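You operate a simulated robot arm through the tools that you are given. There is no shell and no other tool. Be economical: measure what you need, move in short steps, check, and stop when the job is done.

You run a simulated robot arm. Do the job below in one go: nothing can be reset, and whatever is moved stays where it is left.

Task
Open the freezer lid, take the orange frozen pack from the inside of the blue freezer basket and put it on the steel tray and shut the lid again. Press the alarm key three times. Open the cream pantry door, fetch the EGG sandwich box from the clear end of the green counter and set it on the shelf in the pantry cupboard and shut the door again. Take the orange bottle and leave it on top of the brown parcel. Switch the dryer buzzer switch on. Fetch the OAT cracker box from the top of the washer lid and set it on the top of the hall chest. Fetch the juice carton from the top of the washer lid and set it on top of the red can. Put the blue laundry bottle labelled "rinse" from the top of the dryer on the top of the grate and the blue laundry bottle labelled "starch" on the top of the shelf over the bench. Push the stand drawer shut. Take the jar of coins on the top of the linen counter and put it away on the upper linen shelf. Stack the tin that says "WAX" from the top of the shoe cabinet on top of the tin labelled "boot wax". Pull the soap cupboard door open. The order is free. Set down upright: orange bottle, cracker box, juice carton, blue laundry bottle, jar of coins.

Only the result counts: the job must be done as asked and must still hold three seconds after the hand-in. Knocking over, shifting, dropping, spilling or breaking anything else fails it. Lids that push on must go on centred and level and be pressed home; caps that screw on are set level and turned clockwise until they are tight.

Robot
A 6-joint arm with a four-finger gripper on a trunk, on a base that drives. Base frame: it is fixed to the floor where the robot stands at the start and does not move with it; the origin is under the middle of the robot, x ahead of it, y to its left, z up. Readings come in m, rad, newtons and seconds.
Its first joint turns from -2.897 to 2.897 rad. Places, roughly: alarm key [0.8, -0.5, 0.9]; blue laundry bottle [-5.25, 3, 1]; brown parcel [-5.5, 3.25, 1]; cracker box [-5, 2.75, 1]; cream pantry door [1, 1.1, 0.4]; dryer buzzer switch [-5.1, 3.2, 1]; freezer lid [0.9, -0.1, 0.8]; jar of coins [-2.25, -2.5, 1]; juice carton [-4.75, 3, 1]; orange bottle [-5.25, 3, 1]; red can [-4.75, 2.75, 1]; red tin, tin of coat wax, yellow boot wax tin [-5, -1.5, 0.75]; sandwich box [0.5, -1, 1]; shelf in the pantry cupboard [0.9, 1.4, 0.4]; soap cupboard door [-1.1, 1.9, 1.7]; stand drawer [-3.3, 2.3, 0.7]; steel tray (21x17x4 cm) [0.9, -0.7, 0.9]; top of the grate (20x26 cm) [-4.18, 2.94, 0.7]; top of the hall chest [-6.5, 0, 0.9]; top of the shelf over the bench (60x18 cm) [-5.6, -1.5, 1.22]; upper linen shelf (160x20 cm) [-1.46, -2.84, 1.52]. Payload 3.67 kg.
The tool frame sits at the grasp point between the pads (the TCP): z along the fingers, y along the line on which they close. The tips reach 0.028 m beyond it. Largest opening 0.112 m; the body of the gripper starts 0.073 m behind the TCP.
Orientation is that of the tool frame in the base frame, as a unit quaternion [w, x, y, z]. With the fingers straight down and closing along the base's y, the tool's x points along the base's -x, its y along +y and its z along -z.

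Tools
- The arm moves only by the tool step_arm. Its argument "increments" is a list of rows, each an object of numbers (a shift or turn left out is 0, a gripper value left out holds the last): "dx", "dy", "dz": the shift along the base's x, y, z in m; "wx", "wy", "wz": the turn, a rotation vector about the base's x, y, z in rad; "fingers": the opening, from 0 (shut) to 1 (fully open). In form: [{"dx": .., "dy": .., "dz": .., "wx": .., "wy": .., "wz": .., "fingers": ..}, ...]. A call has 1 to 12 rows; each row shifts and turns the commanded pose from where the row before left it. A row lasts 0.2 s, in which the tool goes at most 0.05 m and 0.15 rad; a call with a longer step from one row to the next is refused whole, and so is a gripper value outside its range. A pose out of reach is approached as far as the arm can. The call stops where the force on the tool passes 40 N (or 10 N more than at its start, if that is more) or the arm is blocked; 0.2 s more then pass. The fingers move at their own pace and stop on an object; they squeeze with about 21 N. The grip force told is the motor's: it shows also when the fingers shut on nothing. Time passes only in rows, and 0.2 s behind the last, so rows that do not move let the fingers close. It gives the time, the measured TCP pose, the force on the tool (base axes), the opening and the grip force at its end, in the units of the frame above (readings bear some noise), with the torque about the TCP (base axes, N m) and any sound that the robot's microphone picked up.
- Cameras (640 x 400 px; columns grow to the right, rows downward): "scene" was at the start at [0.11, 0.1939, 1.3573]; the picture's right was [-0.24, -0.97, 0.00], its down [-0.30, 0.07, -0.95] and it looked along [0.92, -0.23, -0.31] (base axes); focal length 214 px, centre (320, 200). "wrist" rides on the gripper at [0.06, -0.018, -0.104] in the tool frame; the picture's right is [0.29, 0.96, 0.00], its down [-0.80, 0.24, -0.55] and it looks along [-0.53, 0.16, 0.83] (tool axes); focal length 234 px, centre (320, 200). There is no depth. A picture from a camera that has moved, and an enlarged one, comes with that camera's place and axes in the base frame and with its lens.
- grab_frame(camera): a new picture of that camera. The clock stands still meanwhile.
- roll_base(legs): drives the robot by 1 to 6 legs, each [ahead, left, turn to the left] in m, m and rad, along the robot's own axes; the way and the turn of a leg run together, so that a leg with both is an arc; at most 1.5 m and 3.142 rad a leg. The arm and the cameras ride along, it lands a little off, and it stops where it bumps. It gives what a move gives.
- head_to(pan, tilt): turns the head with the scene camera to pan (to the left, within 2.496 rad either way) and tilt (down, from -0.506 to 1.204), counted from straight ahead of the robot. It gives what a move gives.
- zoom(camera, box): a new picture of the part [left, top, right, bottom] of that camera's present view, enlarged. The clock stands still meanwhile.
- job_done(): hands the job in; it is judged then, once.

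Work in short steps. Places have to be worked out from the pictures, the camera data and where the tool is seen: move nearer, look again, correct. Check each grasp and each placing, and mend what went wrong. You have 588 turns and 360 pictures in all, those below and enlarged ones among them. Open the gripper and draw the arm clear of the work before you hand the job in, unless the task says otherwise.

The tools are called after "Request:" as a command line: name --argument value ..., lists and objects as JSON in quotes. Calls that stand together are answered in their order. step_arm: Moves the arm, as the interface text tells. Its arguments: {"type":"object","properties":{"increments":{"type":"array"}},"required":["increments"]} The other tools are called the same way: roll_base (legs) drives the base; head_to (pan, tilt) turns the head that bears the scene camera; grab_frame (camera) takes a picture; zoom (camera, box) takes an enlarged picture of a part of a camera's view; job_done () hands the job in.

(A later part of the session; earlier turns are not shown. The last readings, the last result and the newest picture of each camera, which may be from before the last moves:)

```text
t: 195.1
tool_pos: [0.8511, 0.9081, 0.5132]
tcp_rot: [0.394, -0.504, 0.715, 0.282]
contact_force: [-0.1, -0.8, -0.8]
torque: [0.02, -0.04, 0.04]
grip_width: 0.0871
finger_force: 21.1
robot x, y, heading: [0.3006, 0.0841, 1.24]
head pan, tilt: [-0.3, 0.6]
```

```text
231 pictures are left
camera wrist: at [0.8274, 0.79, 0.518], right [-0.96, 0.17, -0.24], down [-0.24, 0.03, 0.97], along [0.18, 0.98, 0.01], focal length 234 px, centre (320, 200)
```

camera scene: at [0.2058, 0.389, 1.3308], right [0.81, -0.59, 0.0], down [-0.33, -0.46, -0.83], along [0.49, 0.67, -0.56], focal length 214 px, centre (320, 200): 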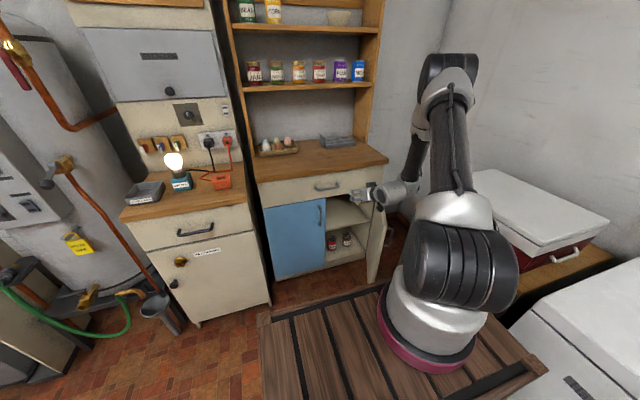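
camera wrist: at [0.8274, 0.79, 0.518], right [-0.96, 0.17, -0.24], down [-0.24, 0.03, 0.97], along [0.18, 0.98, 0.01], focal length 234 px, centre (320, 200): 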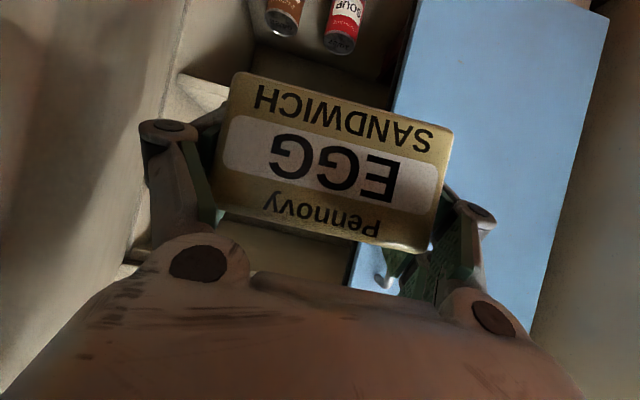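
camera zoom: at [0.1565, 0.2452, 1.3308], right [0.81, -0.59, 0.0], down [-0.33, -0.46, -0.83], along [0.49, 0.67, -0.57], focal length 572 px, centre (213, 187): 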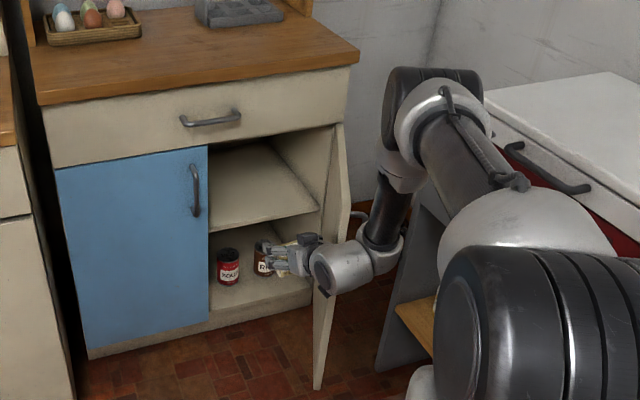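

The wrist joint on the right could hit the half-open door's edge. I shift left, drive in partway, then swing right to push the door further open from its inside.

Request:
step_arm --increments '[{"dx": -0.035, "dy": 0.012}, {"dx": -0.031, "dy": 0.01}]'

Request:
roll_base --legs '[[0.12, 0, 0]]'

Request:
zoom --camera "scene" --box '[240, 130, 480, 280]'

```text
t: 195.7
tool_pos: [0.7953, 0.9375, 0.5137]
tcp_rot: [0.387, -0.504, 0.716, 0.289]
contact_force: [0.0, -0.4, -0.7]
torque: [0.0, 0.0, 0.01]
grip_width: 0.087
finger_force: 20.6
out of reach, approached as far as the arm can: row 1, 2
robot x, y, heading: [0.305, 0.0846, 1.239]
head pan, tilt: [-0.3, 0.6]
```

```text
t: 196.9
tool_pos: [0.8348, 1.0493, 0.5134]
tcp_rot: [0.387, -0.503, 0.717, 0.288]
contact_force: [0.4, -0.1, -1.9]
torque: [0.03, 0.01, 0.0]
grip_width: 0.0871
finger_force: 21.4
robot x, y, heading: [0.3416, 0.2, 1.241]
head pan, tilt: [-0.3, 0.6]
```

```text
2.67 times, centred on (360, 205) of scene
camera zoom: at [0.1955, 0.3584, 1.3308], right [0.81, -0.59, 0.0], down [-0.33, -0.46, -0.82], along [0.49, 0.67, -0.57], focal length 572 px, centre (213, 187)
```

zoom: 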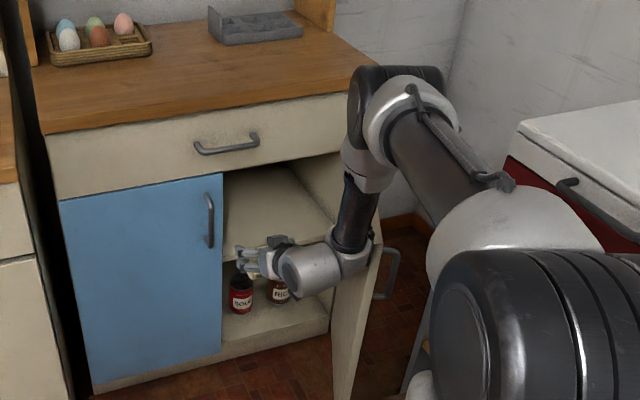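

The wrist is now inside the door. I swing right to push the door further open.

Request:
step_arm --increments '[{"dx": 0.025, "dy": -0.008}, {"dx": 0.025, "dy": -0.008}, {"dx": 0.025, "dy": -0.008}, {"dx": 0.025, "dy": -0.008}, {"dx": 0.025, "dy": -0.008}]'

Request:
zoom --camera "scene" --box '[240, 130, 480, 280]'

```text
t: 198.1
tool_pos: [0.96, 1.0108, 0.5137]
tcp_rot: [0.387, -0.504, 0.716, 0.289]
contact_force: [-0.6, 0.6, -1.3]
torque: [0.01, 0.04, 0.0]
grip_width: 0.087
finger_force: 20.5
robot x, y, heading: [0.3385, 0.1975, 1.239]
head pan, tilt: [-0.3, 0.6]
```

```text
2.67 times, centred on (360, 205) of scene
camera zoom: at [0.1954, 0.3584, 1.3308], right [0.81, -0.59, 0.0], down [-0.33, -0.46, -0.82], along [0.49, 0.67, -0.57], focal length 572 px, centre (213, 187)
```

zoom: 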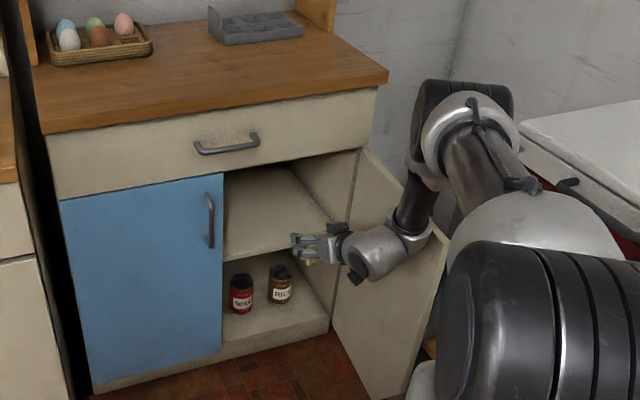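

The door is now wide open. I re-centre, then drive forward 0.185 m to insert the box above the shelf.

Request:
step_arm --increments '[{"dx": -0.028, "dy": 0.009}, {"dx": -0.025, "dy": 0.008}]'

Request:
roll_base --legs '[[0.1, 0, 0]]'

Request:
grab_frame --camera "wrist"

Request:
zoom --camera "scene" --box '[240, 130, 480, 280]'

```text
t: 198.7
tool_pos: [0.9072, 1.0282, 0.5126]
tcp_rot: [0.388, -0.503, 0.716, 0.289]
contact_force: [0.9, 0.5, -1.5]
torque: [-0.01, 0.01, 0.08]
grip_width: 0.0867
finger_force: 21.1
robot x, y, heading: [0.3431, 0.1962, 1.24]
head pan, tilt: [-0.3, 0.6]
```

```text
t: 199.9
tool_pos: [0.9399, 1.1229, 0.5115]
tcp_rot: [0.387, -0.504, 0.716, 0.288]
contact_force: [0.9, 0.2, -1.2]
torque: [0.0, 0.0, -0.01]
grip_width: 0.0868
finger_force: 20.9
robot x, y, heading: [0.3731, 0.2935, 1.241]
head pan, tilt: [-0.3, 0.6]
```

```text
228 pictures are left
camera wrist: at [0.9188, 1.0039, 0.5173], right [-0.96, 0.17, -0.22], down [-0.22, 0.03, 0.98], along [0.17, 0.98, 0.01], focal length 234 px, centre (320, 200)
```

wrist: 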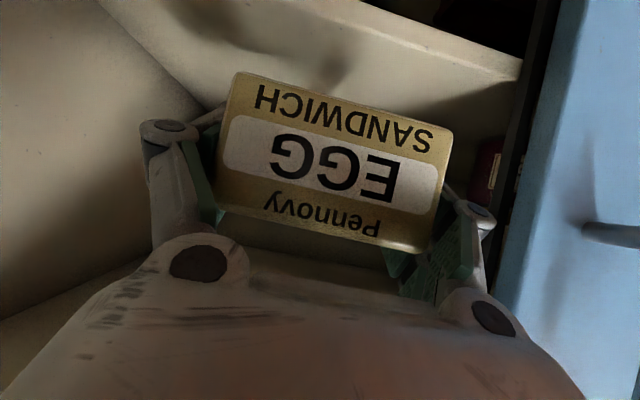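

```text
2.67 times, centred on (360, 205) of scene
camera zoom: at [0.2281, 0.4526, 1.3308], right [0.81, -0.59, 0.0], down [-0.33, -0.46, -0.82], along [0.49, 0.67, -0.57], focal length 572 px, centre (213, 187)
```

zoom: 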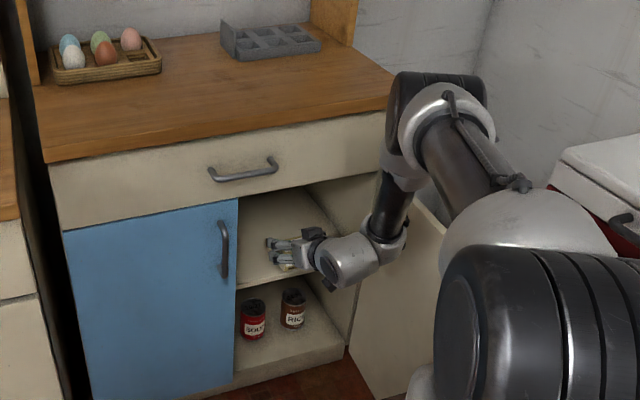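

Good clearance. I insert another 0.07 m and lower onto the shelf.

Request:
roll_base --legs '[[0.07, 0, 0]]'

Request:
step_arm --increments '[{"dz": -0.02}, {"dz": -0.015}, {"dz": -0.01}]'

Request:
grab_frame --camera "wrist"

Request:
zoom --camera "scene" --box '[240, 130, 480, 280]'

```text
t: 200.9
tool_pos: [0.9632, 1.1885, 0.5128]
tcp_rot: [0.386, -0.504, 0.716, 0.289]
contact_force: [0.2, 0.6, -0.6]
torque: [-0.01, 0.02, 0.01]
grip_width: 0.0867
finger_force: 20.9
robot x, y, heading: [0.3998, 0.3596, 1.239]
head pan, tilt: [-0.3, 0.6]
```

```text
t: 201.7
tool_pos: [0.9631, 1.1894, 0.468]
tcp_rot: [0.387, -0.504, 0.716, 0.289]
contact_force: [1.0, -0.2, -1.0]
torque: [-0.02, 0.0, 0.0]
grip_width: 0.0868
finger_force: 21.0
robot x, y, heading: [0.3963, 0.3577, 1.237]
head pan, tilt: [-0.3, 0.6]
```

```text
226 pictures are left
camera wrist: at [0.9416, 1.071, 0.4725], right [-0.96, 0.17, -0.22], down [-0.22, 0.03, 0.98], along [0.17, 0.99, 0.01], focal length 234 px, centre (320, 200)
```

wrist: 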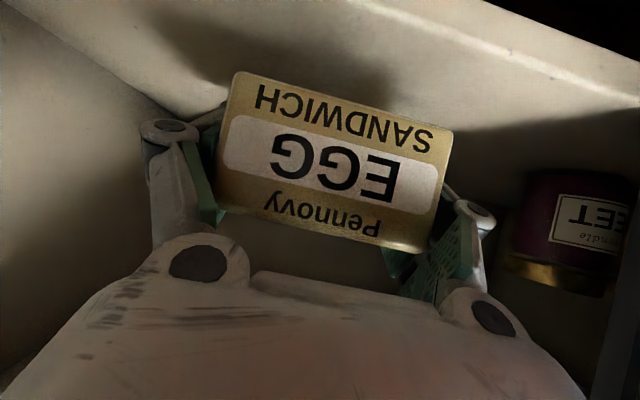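

```text
2.67 times, centred on (360, 205) of scene
camera zoom: at [0.2512, 0.5198, 1.3308], right [0.81, -0.59, 0.0], down [-0.33, -0.46, -0.82], along [0.49, 0.67, -0.57], focal length 572 px, centre (213, 187)
```

zoom: 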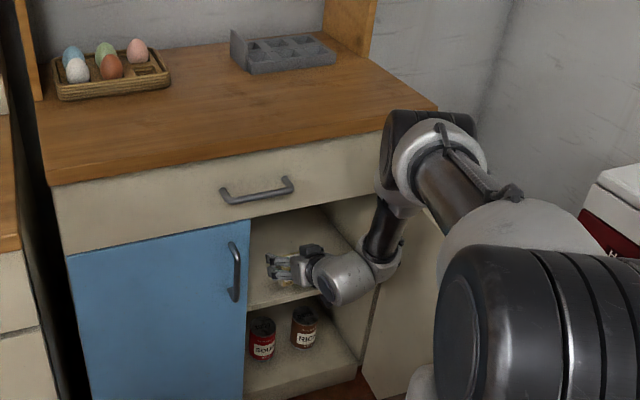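

I lower in small steps to contact.

Request:
step_arm --increments '[{"dz": -0.006}, {"dz": -0.006}]'

Request:
step_arm --increments '[{"dz": -0.005}, {"dz": -0.005}]'

```text
t: 202.3
tool_pos: [0.9625, 1.1885, 0.455]
tcp_rot: [0.387, -0.503, 0.716, 0.289]
contact_force: [0.3, 0.6, -1.7]
torque: [0.03, 0.01, 0.01]
grip_width: 0.0866
finger_force: 21.2
robot x, y, heading: [0.3964, 0.3597, 1.236]
head pan, tilt: [-0.3, 0.6]
```

```text
t: 202.9
tool_pos: [0.9643, 1.1886, 0.4446]
tcp_rot: [0.388, -0.503, 0.716, 0.289]
contact_force: [-0.1, 1.0, -1.9]
torque: [0.03, -0.02, 0.0]
grip_width: 0.0868
finger_force: 21.0
robot x, y, heading: [0.3977, 0.3549, 1.237]
head pan, tilt: [-0.3, 0.6]
```

Request:
step_arm --increments '[{"dz": -0.005}, {"dz": -0.005}]'

Request:
step_arm --increments '[{"dz": -0.005}, {"dz": -0.005}]'

Request:
grab_frame --camera "wrist"

```text
t: 203.5
tool_pos: [0.963, 1.1898, 0.4356]
tcp_rot: [0.388, -0.503, 0.716, 0.288]
contact_force: [-1.0, -1.0, 6.0]
torque: [-0.37, -0.18, -0.09]
grip_width: 0.0865
finger_force: 21.0
robot x, y, heading: [0.3959, 0.3577, 1.243]
head pan, tilt: [-0.3, 0.6]
```

```text
t: 203.9
tool_pos: [0.9639, 1.1924, 0.4361]
tcp_rot: [0.392, -0.503, 0.713, 0.29]
contact_force: [-3.1, -4.1, 15.0]
torque: [-0.53, -0.52, -0.17]
grip_width: 0.0865
finger_force: 20.9
robot x, y, heading: [0.3952, 0.3594, 1.238]
head pan, tilt: [-0.3, 0.6]
stopped in row 2: the force on the tool passed its limit at 49 N (the readings are from after the stop); the commanded pose is now the measured one
```

```text
224 pictures are left
camera wrist: at [0.9432, 1.0733, 0.439], right [-0.96, 0.17, -0.23], down [-0.23, 0.02, 0.97], along [0.17, 0.99, 0.02], focal length 234 px, centre (320, 200)
```

wrist: 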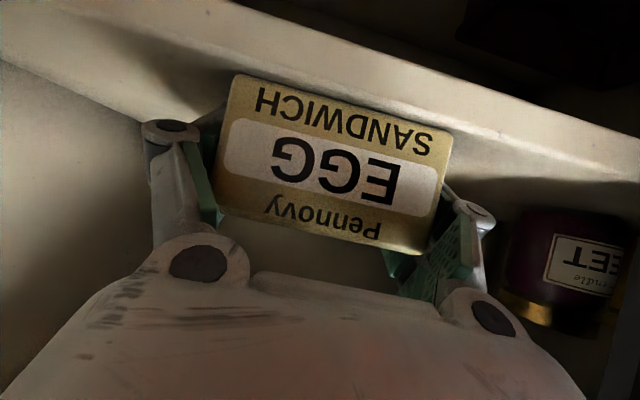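

The box rests on the shelf. The BEET jar is close, so I open only slightly and back the base straight out.

Request:
step_arm --increments '[{"dz": 0.002, "fingers": 0.86}, {}]'

Request:
grab_frame --camera "wrist"

```text
t: 204.5
tool_pos: [0.9642, 1.1914, 0.436]
tcp_rot: [0.39, -0.504, 0.714, 0.29]
contact_force: [0.1, 1.1, -0.3]
torque: [-0.02, 0.01, 0.02]
grip_width: 0.0963
finger_force: 0.1
robot x, y, heading: [0.3967, 0.3583, 1.234]
head pan, tilt: [-0.3, 0.6]
```

```text
223 pictures are left
camera wrist: at [0.9424, 1.0728, 0.4393], right [-0.96, 0.17, -0.22], down [-0.22, 0.03, 0.97], along [0.17, 0.99, 0.01], focal length 234 px, centre (320, 200)
```

wrist: 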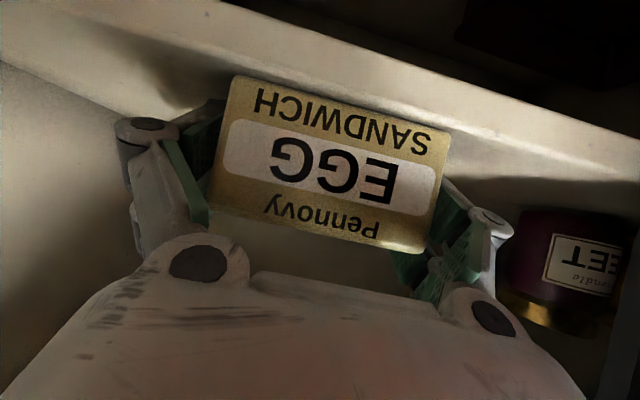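

Released. I back out.

Request:
roll_base --legs '[[-0.3, 0, 0]]'

Request:
grab_frame --camera "wrist"

Request:
grab_frame --camera "scene"

```text
t: 206.6
tool_pos: [0.8661, 0.9069, 0.4361]
tcp_rot: [0.389, -0.505, 0.714, 0.291]
contact_force: [-0.2, 0.0, 0.8]
torque: [-0.02, 0.0, -0.02]
grip_width: 0.0963
finger_force: 0.1
robot x, y, heading: [0.2989, 0.0734, 1.238]
head pan, tilt: [-0.3, 0.6]
```

```text
222 pictures are left
camera wrist: at [0.8441, 0.7891, 0.4396], right [-0.96, 0.17, -0.22], down [-0.22, 0.02, 0.97], along [0.17, 0.99, 0.01], focal length 234 px, centre (320, 200)
```

wrist: 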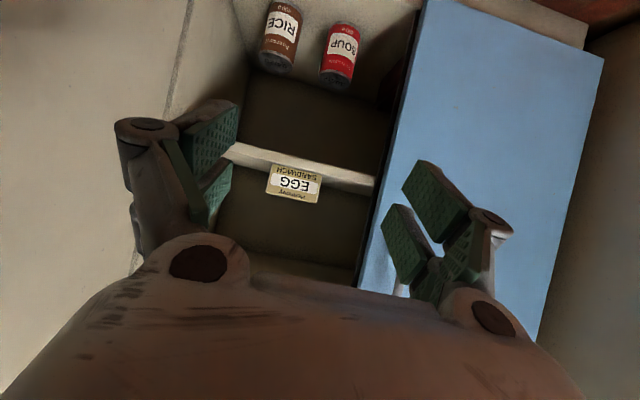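

```text
221 pictures are left
camera scene: at [0.1531, 0.2351, 1.3308], right [0.81, -0.59, 0.0], down [-0.33, -0.46, -0.82], along [0.49, 0.67, -0.57], focal length 214 px, centre (320, 200)
```

scene: 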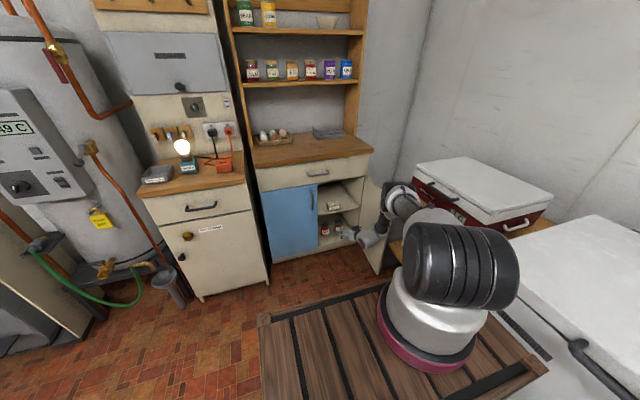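

The EGG box sits on the shelf. Now to close the door: I raise the arm to see the door's pose.

Request:
step_arm --increments '[{"dx": -0.03, "dz": 0.03, "fingers": 0.5}, {"dx": -0.03, "dz": 0.035}, {"dx": -0.03, "dz": 0.035}, {"dz": 0.045}, {"dz": 0.045}, {"dz": 0.045}, {"dz": 0.045}, {"dz": 0.045}]'

Request:
head_to --pan -0.5 --tilt 0.6

Request:
grab_frame --camera "scene"

Request:
grab_frame --camera "wrist"

```text
t: 208.4
tool_pos: [0.7903, 0.9182, 0.7591]
tcp_rot: [0.39, -0.503, 0.715, 0.29]
contact_force: [0.8, -0.7, 0.1]
torque: [0.05, -0.02, 0.01]
grip_width: 0.0557
finger_force: 0.1
out of reach, approached as far as the arm can: row 3, 4
robot x, y, heading: [0.2957, 0.0699, 1.241]
head pan, tilt: [-0.3, 0.6]
```

```text
t: 209.1
tool_pos: [0.7925, 0.9182, 0.759]
tcp_rot: [0.39, -0.504, 0.714, 0.29]
contact_force: [1.0, 0.1, -0.3]
torque: [-0.02, 0.01, -0.04]
grip_width: 0.0557
finger_force: 0.0
robot x, y, heading: [0.2987, 0.0743, 1.239]
head pan, tilt: [-0.499, 0.6]
```

```text
220 pictures are left
camera scene: at [0.1661, 0.2234, 1.3308], right [0.68, -0.74, 0.0], down [-0.42, -0.38, -0.82], along [0.61, 0.56, -0.57], focal length 214 px, centre (320, 200)
```

scene: 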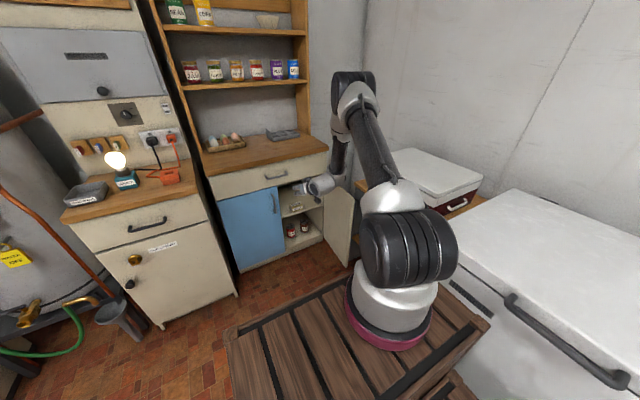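

```text
219 pictures are left
camera wrist: at [0.7699, 0.7997, 0.7624], right [-0.96, 0.17, -0.22], down [-0.22, 0.02, 0.97], along [0.17, 0.99, 0.01], focal length 234 px, centre (320, 200)
```

wrist: 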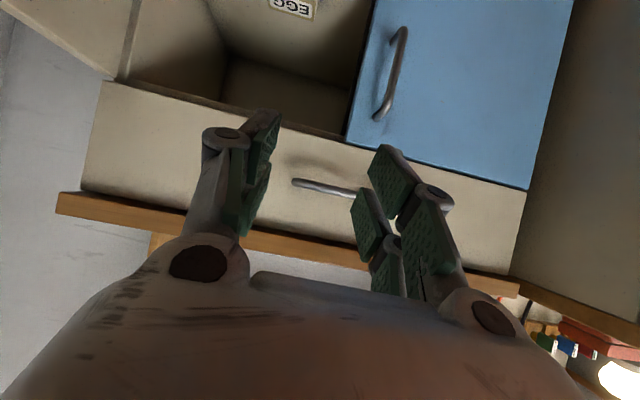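

Request:
zoom --camera "scene" --box '[260, 150, 400, 290]'

```text
2.86 times, centred on (330, 220) of scene
camera zoom: at [0.1661, 0.2234, 1.3308], right [0.68, -0.74, 0.0], down [-0.42, -0.38, -0.82], along [0.61, 0.56, -0.57], focal length 613 px, centre (291, 143)
```

zoom: 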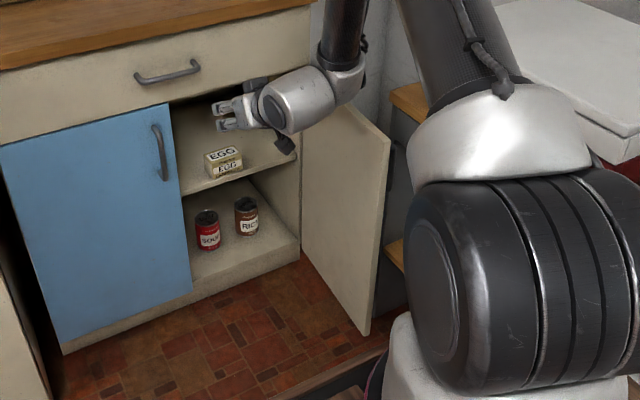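

The door is about 92° open with its free edge at (1.01,0.74). I turn the tool straight down to grip the door's top edge (z≈0.68) from above.

Request:
step_arm --increments '[{"wx": -0.136, "wy": 0.049, "dz": 0.03}, {"wx": -0.136, "wy": 0.049, "dz": 0.03}, {"wx": -0.136, "wy": 0.049, "dz": 0.03}, {"wx": -0.136, "wy": 0.049, "dz": 0.03}, {"wx": -0.136, "wy": 0.049, "dz": 0.03}, {"wx": -0.136, "wy": 0.049, "dz": 0.03}, {"wx": -0.136, "wy": 0.049, "dz": 0.03}]'

Request:
roll_base --legs '[[0.1, 0, 0]]'

Request:
step_arm --increments '[{"dx": 0.03, "dy": -0.035}, {"dx": 0.03, "dy": -0.035}, {"dx": 0.03, "dy": -0.035}, {"dx": 0.03, "dy": -0.035}, {"dx": 0.03, "dy": -0.03}, {"dx": 0.03, "dy": -0.03}]'

Request:
grab_frame --camera "wrist"

```text
t: 210.7
tool_pos: [0.7752, 0.9036, 0.9277]
tcp_rot: [0.011, -0.571, 0.82, 0.042]
contact_force: [-0.1, 0.6, -0.2]
torque: [0.0, 0.02, -0.02]
grip_width: 0.056
finger_force: 0.1
out of reach, approached as far as the arm can: row 2, 3, 4
robot x, y, heading: [0.2988, 0.0725, 1.237]
head pan, tilt: [-0.499, 0.6]
```

```text
t: 211.8
tool_pos: [0.8081, 0.9972, 0.9257]
tcp_rot: [0.011, -0.57, 0.82, 0.043]
contact_force: [0.1, 0.1, 0.2]
torque: [0.03, 0.03, -0.01]
grip_width: 0.056
finger_force: 0.2
robot x, y, heading: [0.3312, 0.1659, 1.237]
head pan, tilt: [-0.499, 0.6]
```

```text
t: 213.2
tool_pos: [0.9872, 0.7955, 0.9259]
tcp_rot: [0.011, -0.571, 0.82, 0.043]
contact_force: [-0.3, 0.8, -0.5]
torque: [-0.03, -0.05, -0.01]
grip_width: 0.0562
finger_force: 0.2
robot x, y, heading: [0.3317, 0.1681, 1.239]
head pan, tilt: [-0.499, 0.6]
```

```text
217 pictures are left
camera wrist: at [0.9866, 0.7247, 1.0254], right [-1.0, 0.06, 0.04], down [0.07, 0.78, 0.62], along [0.01, 0.62, -0.78], focal length 234 px, centre (320, 200)
```

wrist: 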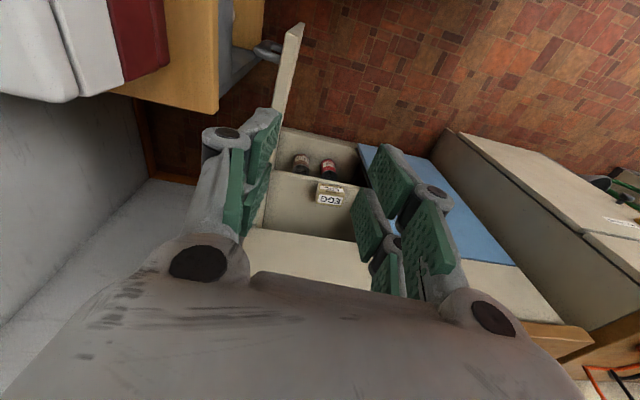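

The door's top edge runs from (1.005,0.736) toward the hinge. I descend to straddle it near the free end and grip.

Request:
step_arm --increments '[{"dx": 0.0062, "dy": -0.0048, "dz": -0.048}, {"dx": 0.0062, "dy": -0.0048, "dz": -0.048}, {"dx": 0.0062, "dy": -0.0048, "dz": -0.048}, {"dx": 0.0062, "dy": -0.0048, "dz": -0.048}]'

Request:
grab_frame --camera "wrist"

```text
t: 214.2
tool_pos: [1.0133, 0.7771, 0.7328]
tcp_rot: [0.011, -0.57, 0.82, 0.042]
contact_force: [0.1, -0.8, 0.8]
torque: [0.01, -0.04, -0.01]
grip_width: 0.056
finger_force: 0.1
robot x, y, heading: [0.3324, 0.171, 1.237]
head pan, tilt: [-0.499, 0.6]
```

```text
216 pictures are left
camera wrist: at [1.0122, 0.7074, 0.8319], right [-1.0, 0.06, 0.04], down [0.07, 0.78, 0.62], along [0.01, 0.62, -0.78], focal length 234 px, centre (320, 200)
```

wrist: 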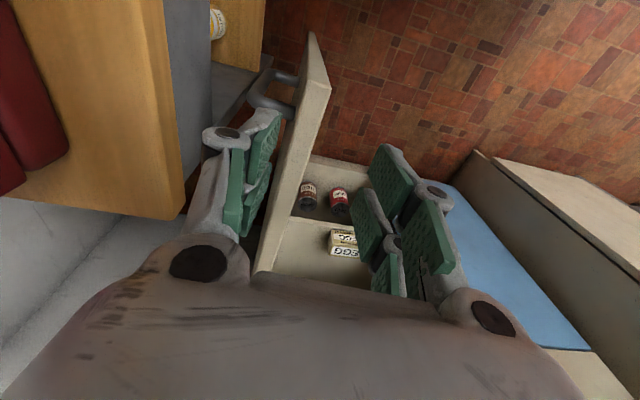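

The door edge is about 15 mm to the +x side. I shift, lower and grip.

Request:
step_arm --increments '[{"dx": 0.015, "dy": -0.005}, {"dz": -0.025}, {"dz": -0.023}, {"fingers": 0}, {}, {}]'

Request:
grab_frame --camera "wrist"

```text
t: 215.7
tool_pos: [1.0276, 0.7723, 0.686]
tcp_rot: [0.011, -0.569, 0.821, 0.044]
contact_force: [4.4, -1.2, -0.8]
torque: [0.1, -0.46, -1.56]
grip_width: 0.0179
finger_force: 44.9
robot x, y, heading: [0.329, 0.1671, 1.232]
head pan, tilt: [-0.499, 0.6]
```

```text
215 pictures are left
camera wrist: at [1.0272, 0.702, 0.7843], right [-1.0, 0.06, 0.04], down [0.07, 0.78, 0.62], along [0.01, 0.62, -0.78], focal length 234 px, centre (320, 200)
```

wrist: 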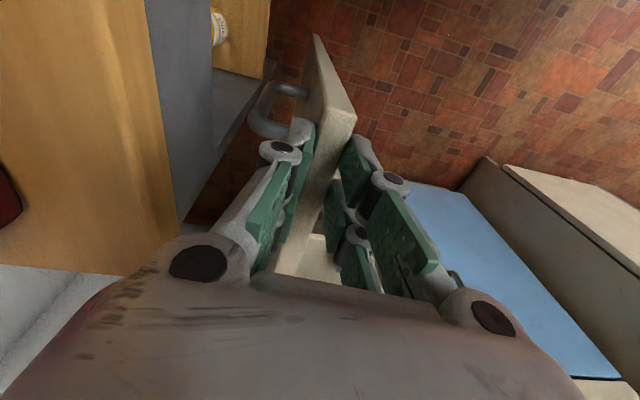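

Gripped (18 mm). I swing the door toward closed along its arc.

Request:
step_arm --increments '[{"dx": -0.0141, "dy": 0.0042, "wz": -0.05}, {"dx": -0.0139, "dy": 0.0049, "wz": -0.05}, {"dx": -0.0136, "dy": 0.0056, "wz": -0.05}, {"dx": -0.0133, "dy": 0.0063, "wz": -0.05}, {"dx": -0.013, "dy": 0.0069, "wz": -0.05}, {"dx": -0.0126, "dy": 0.0076, "wz": -0.05}, {"dx": -0.0122, "dy": 0.0082, "wz": -0.05}, {"dx": -0.0118, "dy": 0.0088, "wz": -0.05}, {"dx": -0.0113, "dy": 0.0094, "wz": -0.05}, {"dx": -0.0108, "dy": 0.0099, "wz": -0.05}]'

```text
t: 216.4
tool_pos: [0.9935, 0.7871, 0.6864]
tcp_rot: [0.017, -0.516, 0.855, 0.043]
contact_force: [6.3, 6.5, -16.4]
torque: [0.46, -0.62, -0.66]
grip_width: 0.0179
finger_force: 45.4
robot x, y, heading: [0.3326, 0.1682, 1.242]
head pan, tilt: [-0.499, 0.6]
stopped in row 3: the force on the tool passed its limit at 42 N (the readings are from after the stop); the commanded pose is now the measured one
```

A rigid grip over-constrains the door. I loosen to a cage and push it along.

Request:
step_arm --increments '[{"fingers": 0.33}, {"dx": -0.0133, "dy": 0.0063, "wz": -0.05}, {"dx": -0.0133, "dy": 0.0066, "wz": -0.05}, {"dx": -0.013, "dy": 0.007, "wz": -0.05}, {"dx": -0.0126, "dy": 0.0077, "wz": -0.05}, {"dx": -0.0122, "dy": 0.0083, "wz": -0.05}, {"dx": -0.0118, "dy": 0.0089, "wz": -0.05}, {"dx": -0.0113, "dy": 0.0095, "wz": -0.05}, {"dx": -0.0108, "dy": 0.01, "wz": -0.05}, {"dx": -0.0105, "dy": 0.0103, "wz": -0.05}, {"dx": -0.0102, "dy": 0.0106, "wz": -0.05}]'

Request:
grab_frame --camera "wrist"

```text
t: 218.8
tool_pos: [0.8741, 0.8736, 0.6861]
tcp_rot: [0.027, -0.29, 0.956, 0.037]
contact_force: [-0.2, 1.1, 0.5]
torque: [0.04, -0.02, 0.02]
grip_width: 0.037
finger_force: 0.1
robot x, y, heading: [0.3297, 0.1679, 1.238]
head pan, tilt: [-0.499, 0.6]
```

```text
214 pictures are left
camera wrist: at [0.8319, 0.8168, 0.784], right [-0.77, 0.64, 0.03], down [0.51, 0.59, 0.62], along [0.38, 0.5, -0.78], focal length 234 px, centre (320, 200)
```

wrist: 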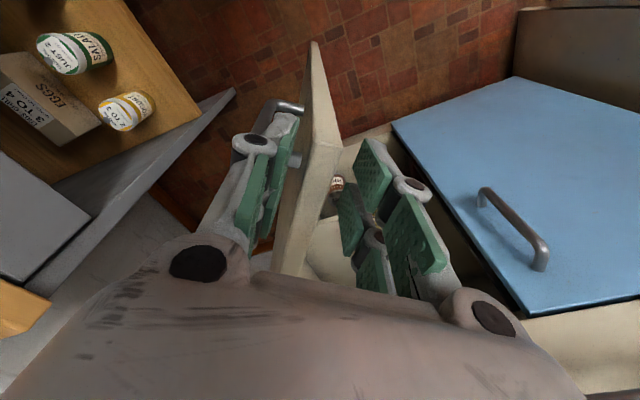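

It follows nicely. I continue the arc to about 20° from closed.

Request:
step_arm --increments '[{"dx": -0.0088, "dy": 0.0118, "wz": -0.05}, {"dx": -0.0082, "dy": 0.0122, "wz": -0.05}, {"dx": -0.0076, "dy": 0.0126, "wz": -0.05}, {"dx": -0.0069, "dy": 0.013, "wz": -0.05}, {"dx": -0.0062, "dy": 0.0133, "wz": -0.05}, {"dx": -0.0056, "dy": 0.0136, "wz": -0.05}, {"dx": -0.0049, "dy": 0.0139, "wz": -0.05}, {"dx": -0.0042, "dy": 0.0141, "wz": -0.05}]'

Request:
grab_frame --camera "wrist"

```text
t: 220.6
tool_pos: [0.8219, 0.9762, 0.687]
tcp_rot: [0.035, -0.093, 0.995, 0.031]
contact_force: [-0.6, 0.3, -0.9]
torque: [0.01, 0.03, 0.01]
grip_width: 0.0368
finger_force: 0.0
robot x, y, heading: [0.3333, 0.1642, 1.238]
head pan, tilt: [-0.499, 0.6]
```

```text
213 pictures are left
camera wrist: at [0.7607, 0.9416, 0.785], right [-0.46, 0.89, 0.03], down [0.7, 0.34, 0.62], along [0.54, 0.31, -0.78], focal length 234 px, centre (320, 200)
```

wrist: 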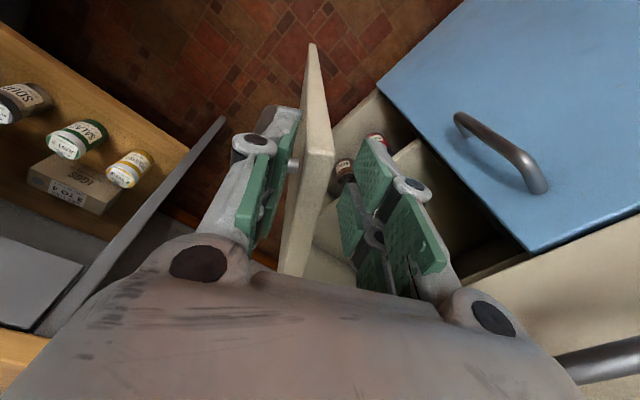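

The door is about 34° open. I lift out, back away, then yaw and pitch the closed fingers forward to push it shut from the front.

Request:
step_arm --increments '[{"dz": 0.03}, {"dz": 0.04}, {"dx": -0.015, "dy": -0.045, "dz": 0.01}, {"dx": -0.015, "dy": -0.045, "fingers": 0}, {"wz": 0.14, "dx": -0.01, "dy": -0.03}, {"wz": 0.14}, {"wz": 0.14}, {"wz": 0.14}, {"wz": 0.14}, {"wz": 0.14}, {"wz": 0.14}, {"wz": 0.08}]'

Request:
roll_base --legs '[[-0.15, 0, 0]]'

Request:
step_arm --increments '[{"wx": 0.13, "wy": -0.044}, {"wx": 0.13, "wy": -0.044}, {"wx": 0.13, "wy": -0.044}, {"wx": 0.13, "wy": -0.044}, {"wx": 0.13, "wy": -0.044}, {"wx": 0.1, "wy": -0.033}]'

Request:
grab_frame --camera "wrist"

```text
t: 223.2
tool_pos: [0.7826, 0.858, 0.7662]
tcp_rot: [0.014, -0.585, 0.81, 0.044]
contact_force: [0.3, -0.2, 0.2]
torque: [0.04, -0.02, -0.02]
grip_width: 0.0
finger_force: 20.6
robot x, y, heading: [0.3306, 0.1677, 1.241]
head pan, tilt: [-0.499, 0.6]
```

```text
t: 224.6
tool_pos: [0.7335, 0.7137, 0.7674]
tcp_rot: [0.013, -0.584, 0.811, 0.044]
contact_force: [0.0, 0.5, 0.2]
torque: [0.01, -0.02, 0.0]
grip_width: 0.0001
finger_force: 20.8
robot x, y, heading: [0.2838, 0.0222, 1.239]
head pan, tilt: [-0.499, 0.6]
```

```text
t: 226.0
tool_pos: [0.7168, 0.704, 0.761]
tcp_rot: [0.259, -0.558, 0.751, 0.24]
contact_force: [-0.4, -0.2, -0.1]
torque: [-0.01, -0.01, -0.03]
grip_width: 0.0
finger_force: 21.1
out of reach, approached as far as the arm can: row 3, 4, 5
robot x, y, heading: [0.2864, 0.0239, 1.239]
head pan, tilt: [-0.499, 0.6]
```

```text
212 pictures are left
camera wrist: at [0.7069, 0.5903, 0.7986], right [-0.99, 0.05, -0.12], down [-0.11, 0.27, 0.96], along [0.08, 0.96, -0.27], focal length 234 px, centre (320, 200)
```

wrist: 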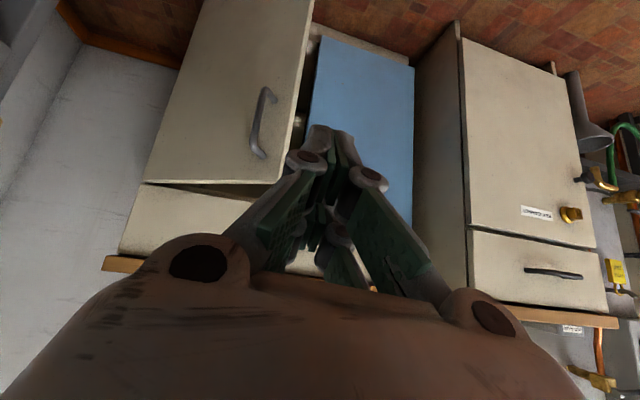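

I move toward the door face at the middle (right of its handle) and push it closed.

Request:
step_arm --increments '[{"dx": 0.0235, "dy": 0.028, "dz": -0.02}, {"dx": 0.0235, "dy": 0.028, "dz": -0.02}, {"dx": 0.0235, "dy": 0.028, "dz": -0.02}, {"dx": 0.0235, "dy": 0.028, "dz": -0.02}, {"dx": 0.0235, "dy": 0.028, "dz": -0.02}, {"dx": 0.0235, "dy": 0.028, "dz": -0.02}, {"dx": 0.0235, "dy": 0.028, "dz": -0.02}, {"dx": 0.0235, "dy": 0.028, "dz": -0.02}]'

Request:
grab_frame --camera "wrist"

```text
t: 227.8
tool_pos: [0.9042, 0.9307, 0.6021]
tcp_rot: [0.259, -0.558, 0.751, 0.239]
contact_force: [0.8, 0.1, 0.6]
torque: [-0.02, 0.02, 0.01]
grip_width: 0.0001
finger_force: 21.3
robot x, y, heading: [0.2798, 0.029, 1.237]
head pan, tilt: [-0.499, 0.6]
```

```text
211 pictures are left
camera wrist: at [0.8956, 0.8166, 0.6399], right [-0.99, 0.04, -0.12], down [-0.11, 0.27, 0.96], along [0.08, 0.96, -0.27], focal length 234 px, centre (320, 200)
```

wrist: 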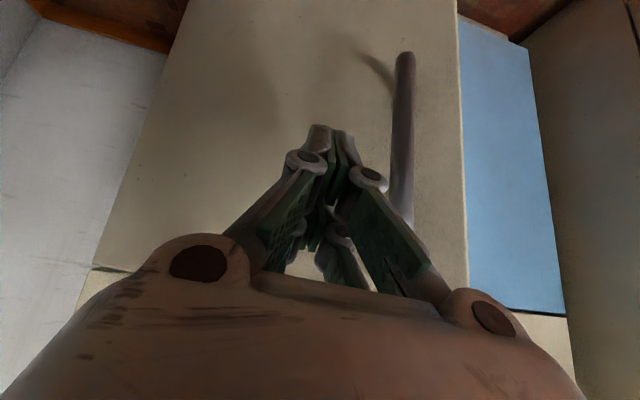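

Positioned on the door's middle. I push forward.

Request:
step_arm --increments '[{"dx": 0.003, "dy": 0.025}, {"dx": 0.002, "dy": 0.025}, {"dx": 0.002, "dy": 0.025}, {"dx": 0.001, "dy": 0.02}, {"dy": 0.015}, {"dy": 0.015}]'

Request:
grab_frame --camera "wrist"

```text
t: 229.2
tool_pos: [0.9106, 1.015, 0.604]
tcp_rot: [0.259, -0.558, 0.751, 0.238]
contact_force: [-0.4, -0.6, 0.8]
torque: [0.03, 0.04, -0.01]
grip_width: 0.0001
finger_force: 21.1
out of reach, approached as far as the arm can: row 4, 5, 6
robot x, y, heading: [0.2824, 0.021, 1.233]
head pan, tilt: [-0.499, 0.6]
```

```text
210 pictures are left
camera wrist: at [0.9014, 0.901, 0.6415], right [-0.99, 0.04, -0.12], down [-0.11, 0.27, 0.96], along [0.08, 0.96, -0.27], focal length 234 px, centre (320, 200)
```

wrist: 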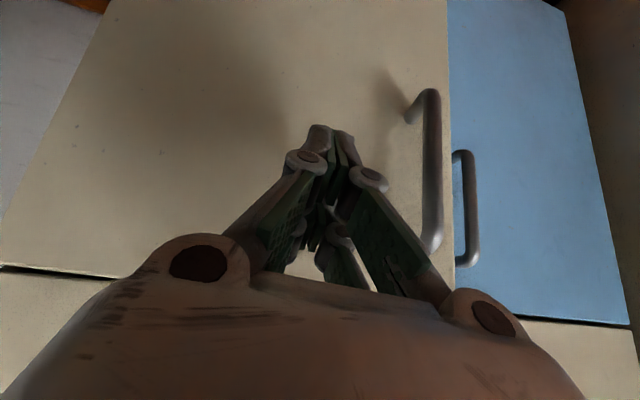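

The arm is at its far limit. I push on with the base, 0.06 m, then finish with the arm.

Request:
roll_base --legs '[[0.06, 0, 0]]'

Request:
step_arm --increments '[{"dx": 0.002, "dy": 0.01}, {"dx": 0.002, "dy": 0.01}, {"dx": 0.002, "dy": 0.01}, {"dx": 0.002, "dy": 0.01}]'

Request:
grab_frame --camera "wrist"

```text
t: 230.2
tool_pos: [0.9287, 1.0737, 0.6042]
tcp_rot: [0.259, -0.558, 0.751, 0.239]
contact_force: [0.0, 0.4, -1.0]
torque: [-0.01, 0.04, 0.03]
grip_width: 0.0
finger_force: 21.1
robot x, y, heading: [0.3024, 0.0817, 1.237]
head pan, tilt: [-0.499, 0.6]
```

```text
t: 231.2
tool_pos: [0.9296, 1.072, 0.6037]
tcp_rot: [0.259, -0.559, 0.75, 0.24]
contact_force: [0.2, 0.4, 0.3]
torque: [-0.04, 0.01, 0.02]
grip_width: 0.0
finger_force: 21.5
out of reach, approached as far as the arm can: row 1, 2, 3, 4
robot x, y, heading: [0.3008, 0.0797, 1.24]
head pan, tilt: [-0.499, 0.6]
```

```text
209 pictures are left
camera wrist: at [0.9201, 0.9591, 0.6415], right [-0.99, 0.04, -0.12], down [-0.11, 0.27, 0.96], along [0.08, 0.96, -0.27], focal length 234 px, centre (320, 200)
```

wrist: 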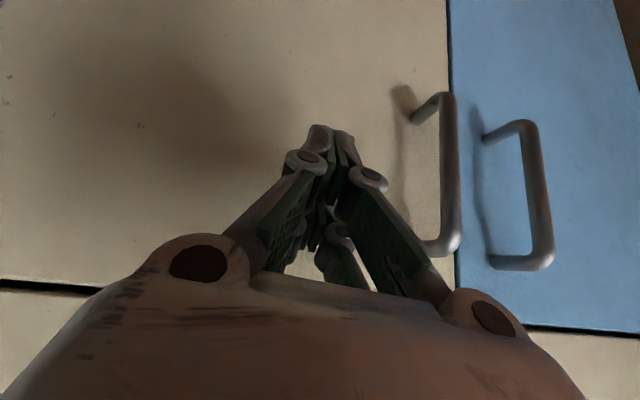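

The door looks almost flush. I push a little more with the base to be certain.

Request:
roll_base --legs '[[0.025, 0, 0]]'

Request:
step_arm --increments '[{"dx": -0.004, "dy": -0.012, "dz": 0.002}, {"dx": 0.002, "dy": 0.006}, {"dx": 0.002, "dy": 0.006}]'

Request:
grab_frame --camera "wrist"

```text
t: 232.0
tool_pos: [0.9354, 1.0885, 0.6008]
tcp_rot: [0.254, -0.561, 0.751, 0.238]
contact_force: [-6.2, -13.2, 7.8]
torque: [0.2, -0.12, 0.03]
grip_width: 0.0
finger_force: 36.0
robot x, y, heading: [0.3079, 0.1006, 1.241]
head pan, tilt: [-0.499, 0.6]
stopped in leg 1: the force on the tool passed its limit at 80 N (the readings are from after the stop); the commanded pose is now the measured one
```

```text
t: 232.8
tool_pos: [0.9346, 1.0887, 0.6022]
tcp_rot: [0.253, -0.561, 0.752, 0.237]
contact_force: [-2.5, -3.7, -1.9]
torque: [-0.08, 0.08, 0.01]
grip_width: 0.0
finger_force: 35.6
robot x, y, heading: [0.3079, 0.097, 1.239]
head pan, tilt: [-0.499, 0.6]
```

```text
208 pictures are left
camera wrist: at [0.9258, 0.975, 0.642], right [-0.99, 0.04, -0.12], down [-0.1, 0.28, 0.95], along [0.07, 0.96, -0.28], focal length 234 px, centre (320, 200)
```

wrist: 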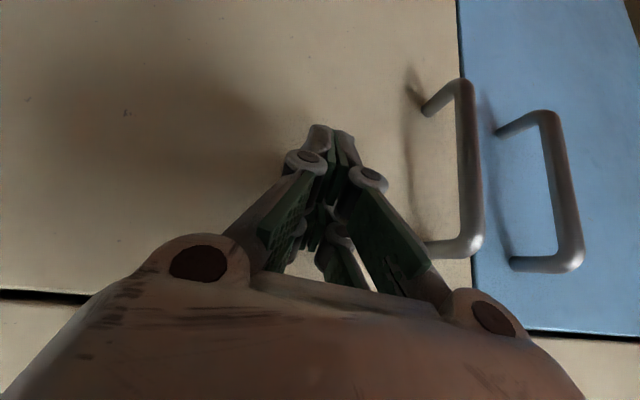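

The door is shut (80 N against a firm stop), and the kitchen part is done. I back off, fold the arm to a travel pose, and look toward the soap cupboard.

Request:
roll_base --legs '[[-0.35, 0, 0]]'

Request:
step_arm --increments '[{"dz": 0.045, "wx": -0.13, "wy": 0.044}, {"dz": 0.045, "wx": -0.13, "wy": 0.044}, {"dz": 0.045, "wx": -0.13, "wy": 0.044}, {"dz": 0.045, "wx": -0.13, "wy": 0.044}, {"dz": 0.045, "wx": -0.13, "wy": 0.044}, {"dz": 0.045, "wx": -0.05, "wy": 0.016}, {"dz": 0.045}, {"dz": 0.045, "dx": -0.02}, {"dz": 0.045, "dx": -0.02}, {"dz": 0.045, "dx": -0.02}, {"dz": 0.045, "dx": -0.02}, {"dx": -0.04}]'

Request:
head_to --pan 0.9 --tilt 0.1

Request:
grab_frame --camera "scene"

```text
t: 235.1
tool_pos: [0.8217, 0.7633, 0.6035]
tcp_rot: [0.254, -0.561, 0.751, 0.238]
contact_force: [-0.8, 0.7, -0.3]
torque: [0.0, 0.0, 0.02]
grip_width: 0.0
finger_force: 36.1
robot x, y, heading: [0.1938, -0.2289, 1.24]
head pan, tilt: [-0.499, 0.6]
```

```text
t: 237.7
tool_pos: [0.6491, 0.6539, 1.0998]
tcp_rot: [-0.041, -0.582, 0.812, 0.028]
contact_force: [1.2, 0.3, -1.3]
torque: [0.0, 0.07, 0.01]
grip_width: 0.0
finger_force: 35.9
out of reach, approached as far as the arm can: row 1, 2, 3, 4, 5, 6, 7, 11
robot x, y, heading: [0.1961, -0.2289, 1.237]
head pan, tilt: [-0.499, 0.6]
```

```text
t: 239.2
tool_pos: [0.6481, 0.6558, 1.1011]
tcp_rot: [-0.041, -0.582, 0.812, 0.029]
contact_force: [-0.7, -0.1, 1.0]
torque: [0.0, 0.03, -0.04]
grip_width: 0.0
finger_force: 35.7
robot x, y, heading: [0.1933, -0.228, 1.237]
head pan, tilt: [0.901, 0.099]
```

```text
207 pictures are left
camera scene: at [-0.0516, -0.0573, 1.3769], right [0.84, 0.54, 0.0], down [0.05, -0.08, -0.99], along [-0.54, 0.84, -0.1], focal length 214 px, centre (320, 200)
```

scene: 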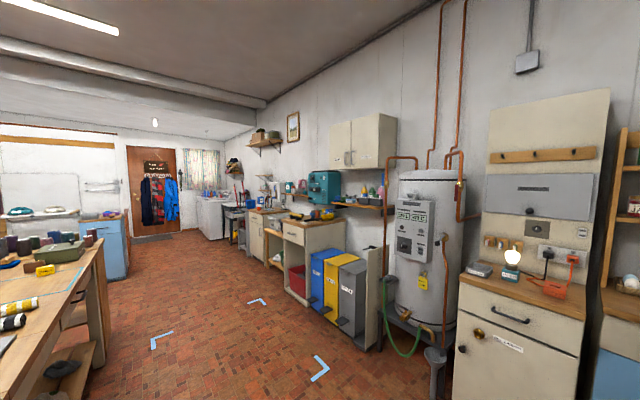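

I zoom on the wall cupboard to find the soap door.

Request:
zoom --camera "scene" --box '[270, 100, 430, 220]'

```text
3.33 times, centred on (350, 160) of scene
camera zoom: at [-0.0516, -0.0573, 1.3769], right [0.84, 0.54, 0.0], down [0.05, -0.08, -0.99], along [-0.54, 0.84, -0.1], focal length 715 px, centre (220, 333)
```

zoom: 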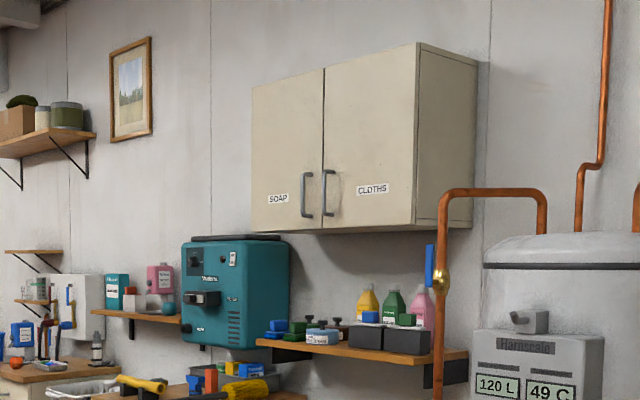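

The SOAP door is the left one, with its handle at its right edge near (-1.0,1.9,1.58). I drive ahead, then left along the wall.

Request:
roll_base --legs '[[0.55, 0, 0], [0, 1.2, 0], [0, 0.55, 0]]'

Request:
head_to --pan -0.1 --tilt -0.1

Request:
grab_frame --camera "scene"

```text
t: 246.6
tool_pos: [0.115, 1.4868, 1.0994]
tcp_rot: [-0.038, -0.511, 0.858, 0.033]
contact_force: [0.3, 0.2, -0.7]
torque: [0.0, -0.03, 0.0]
grip_width: 0.0
finger_force: 35.4
robot x, y, heading: [-0.4807, 0.6899, 1.087]
head pan, tilt: [0.901, 0.099]
stopped in leg 2: the robot was blocked; the commanded pose is now the measured one
```

```text
t: 247.8
tool_pos: [0.1141, 1.4858, 1.0988]
tcp_rot: [-0.039, -0.511, 0.858, 0.033]
contact_force: [0.0, 0.0, -0.1]
torque: [-0.02, 0.01, 0.06]
grip_width: 0.0
finger_force: 35.7
robot x, y, heading: [-0.4809, 0.692, 1.088]
head pan, tilt: [-0.099, -0.099]
```

```text
205 pictures are left
camera scene: at [-0.611, 0.8824, 1.3951], right [0.84, -0.55, 0.0], down [0.05, 0.08, -1.0], along [0.55, 0.83, 0.1], focal length 214 px, centre (320, 200)
```

scene: 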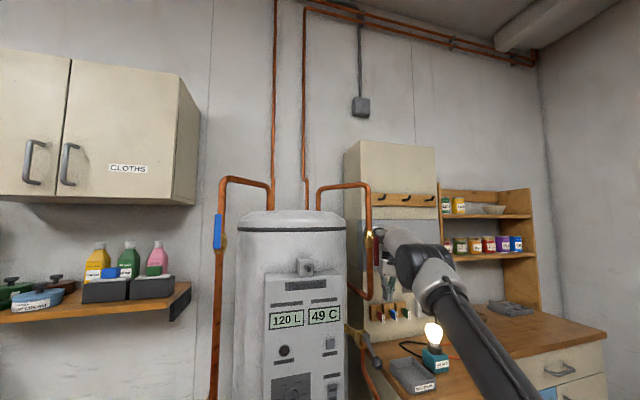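

The arm bumped near the boiler because it was pointing too far out to the side. I back away from the wall and inspect.

Request:
roll_base --legs '[[-0.35, 0, 0]]'

Request:
head_to --pan -0.2 --tilt 0.25

Request:
grab_frame --camera "scene"

```text
t: 248.6
tool_pos: [0.1108, 1.4817, 1.1025]
tcp_rot: [-0.036, -0.51, 0.859, 0.034]
contact_force: [0.0, -0.7, -0.5]
torque: [-0.02, 0.0, -0.03]
grip_width: 0.0001
finger_force: 36.0
robot x, y, heading: [-0.4832, 0.6829, 1.084]
head pan, tilt: [-0.099, -0.099]
stopped in leg 1: the robot was blocked; the commanded pose is now the measured one
```

```text
t: 249.4
tool_pos: [0.1118, 1.4803, 1.1014]
tcp_rot: [-0.036, -0.51, 0.859, 0.034]
contact_force: [-0.1, 0.0, 0.1]
torque: [-0.01, 0.0, 0.01]
grip_width: 0.0001
finger_force: 35.9
robot x, y, heading: [-0.4819, 0.6831, 1.089]
head pan, tilt: [-0.201, 0.25]
```

```text
204 pictures are left
camera scene: at [-0.6043, 0.8771, 1.3632], right [0.78, -0.63, 0.0], down [-0.16, -0.19, -0.97], along [0.61, 0.75, -0.25], focal length 214 px, centre (320, 200)
```

scene: 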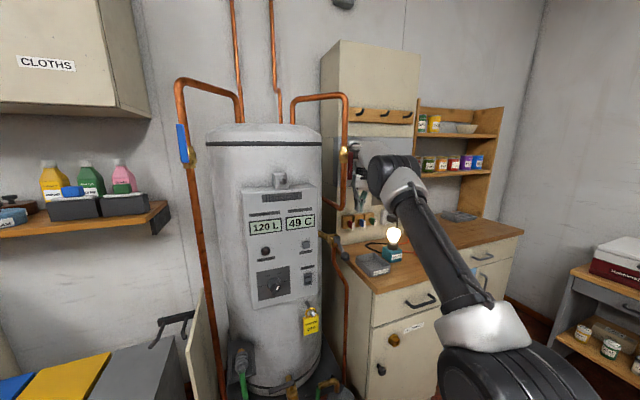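

Request:
grab_frame --camera "wrist"

Request:
zoom --camera "scene" --box '[300, 100, 460, 300]'

```text
203 pictures are left
camera wrist: at [0.1092, 1.4178, 1.2061], right [-0.97, 0.2, 0.1], down [0.22, 0.8, 0.55], along [0.03, 0.56, -0.83], focal length 234 px, centre (320, 200)
```

wrist: 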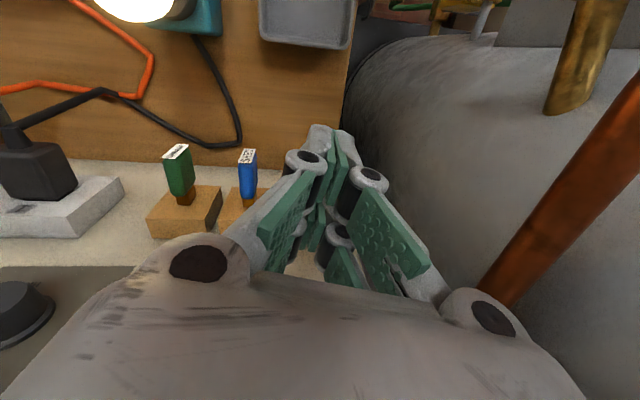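

```text
2.00 times, centred on (380, 200) of scene
camera zoom: at [-0.6043, 0.8771, 1.3632], right [0.78, -0.63, 0.0], down [-0.16, -0.19, -0.97], along [0.61, 0.75, -0.25], focal length 429 px, centre (200, 200)
```

zoom: 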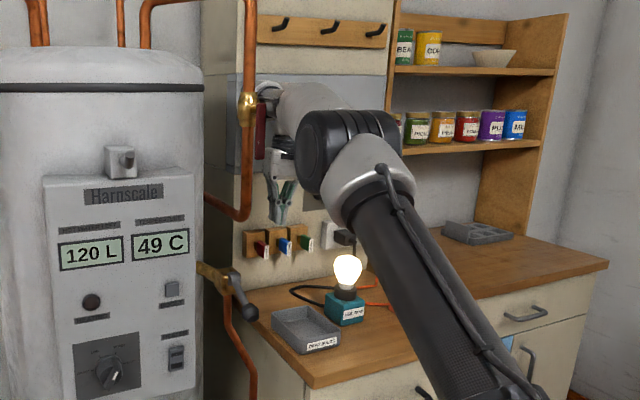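

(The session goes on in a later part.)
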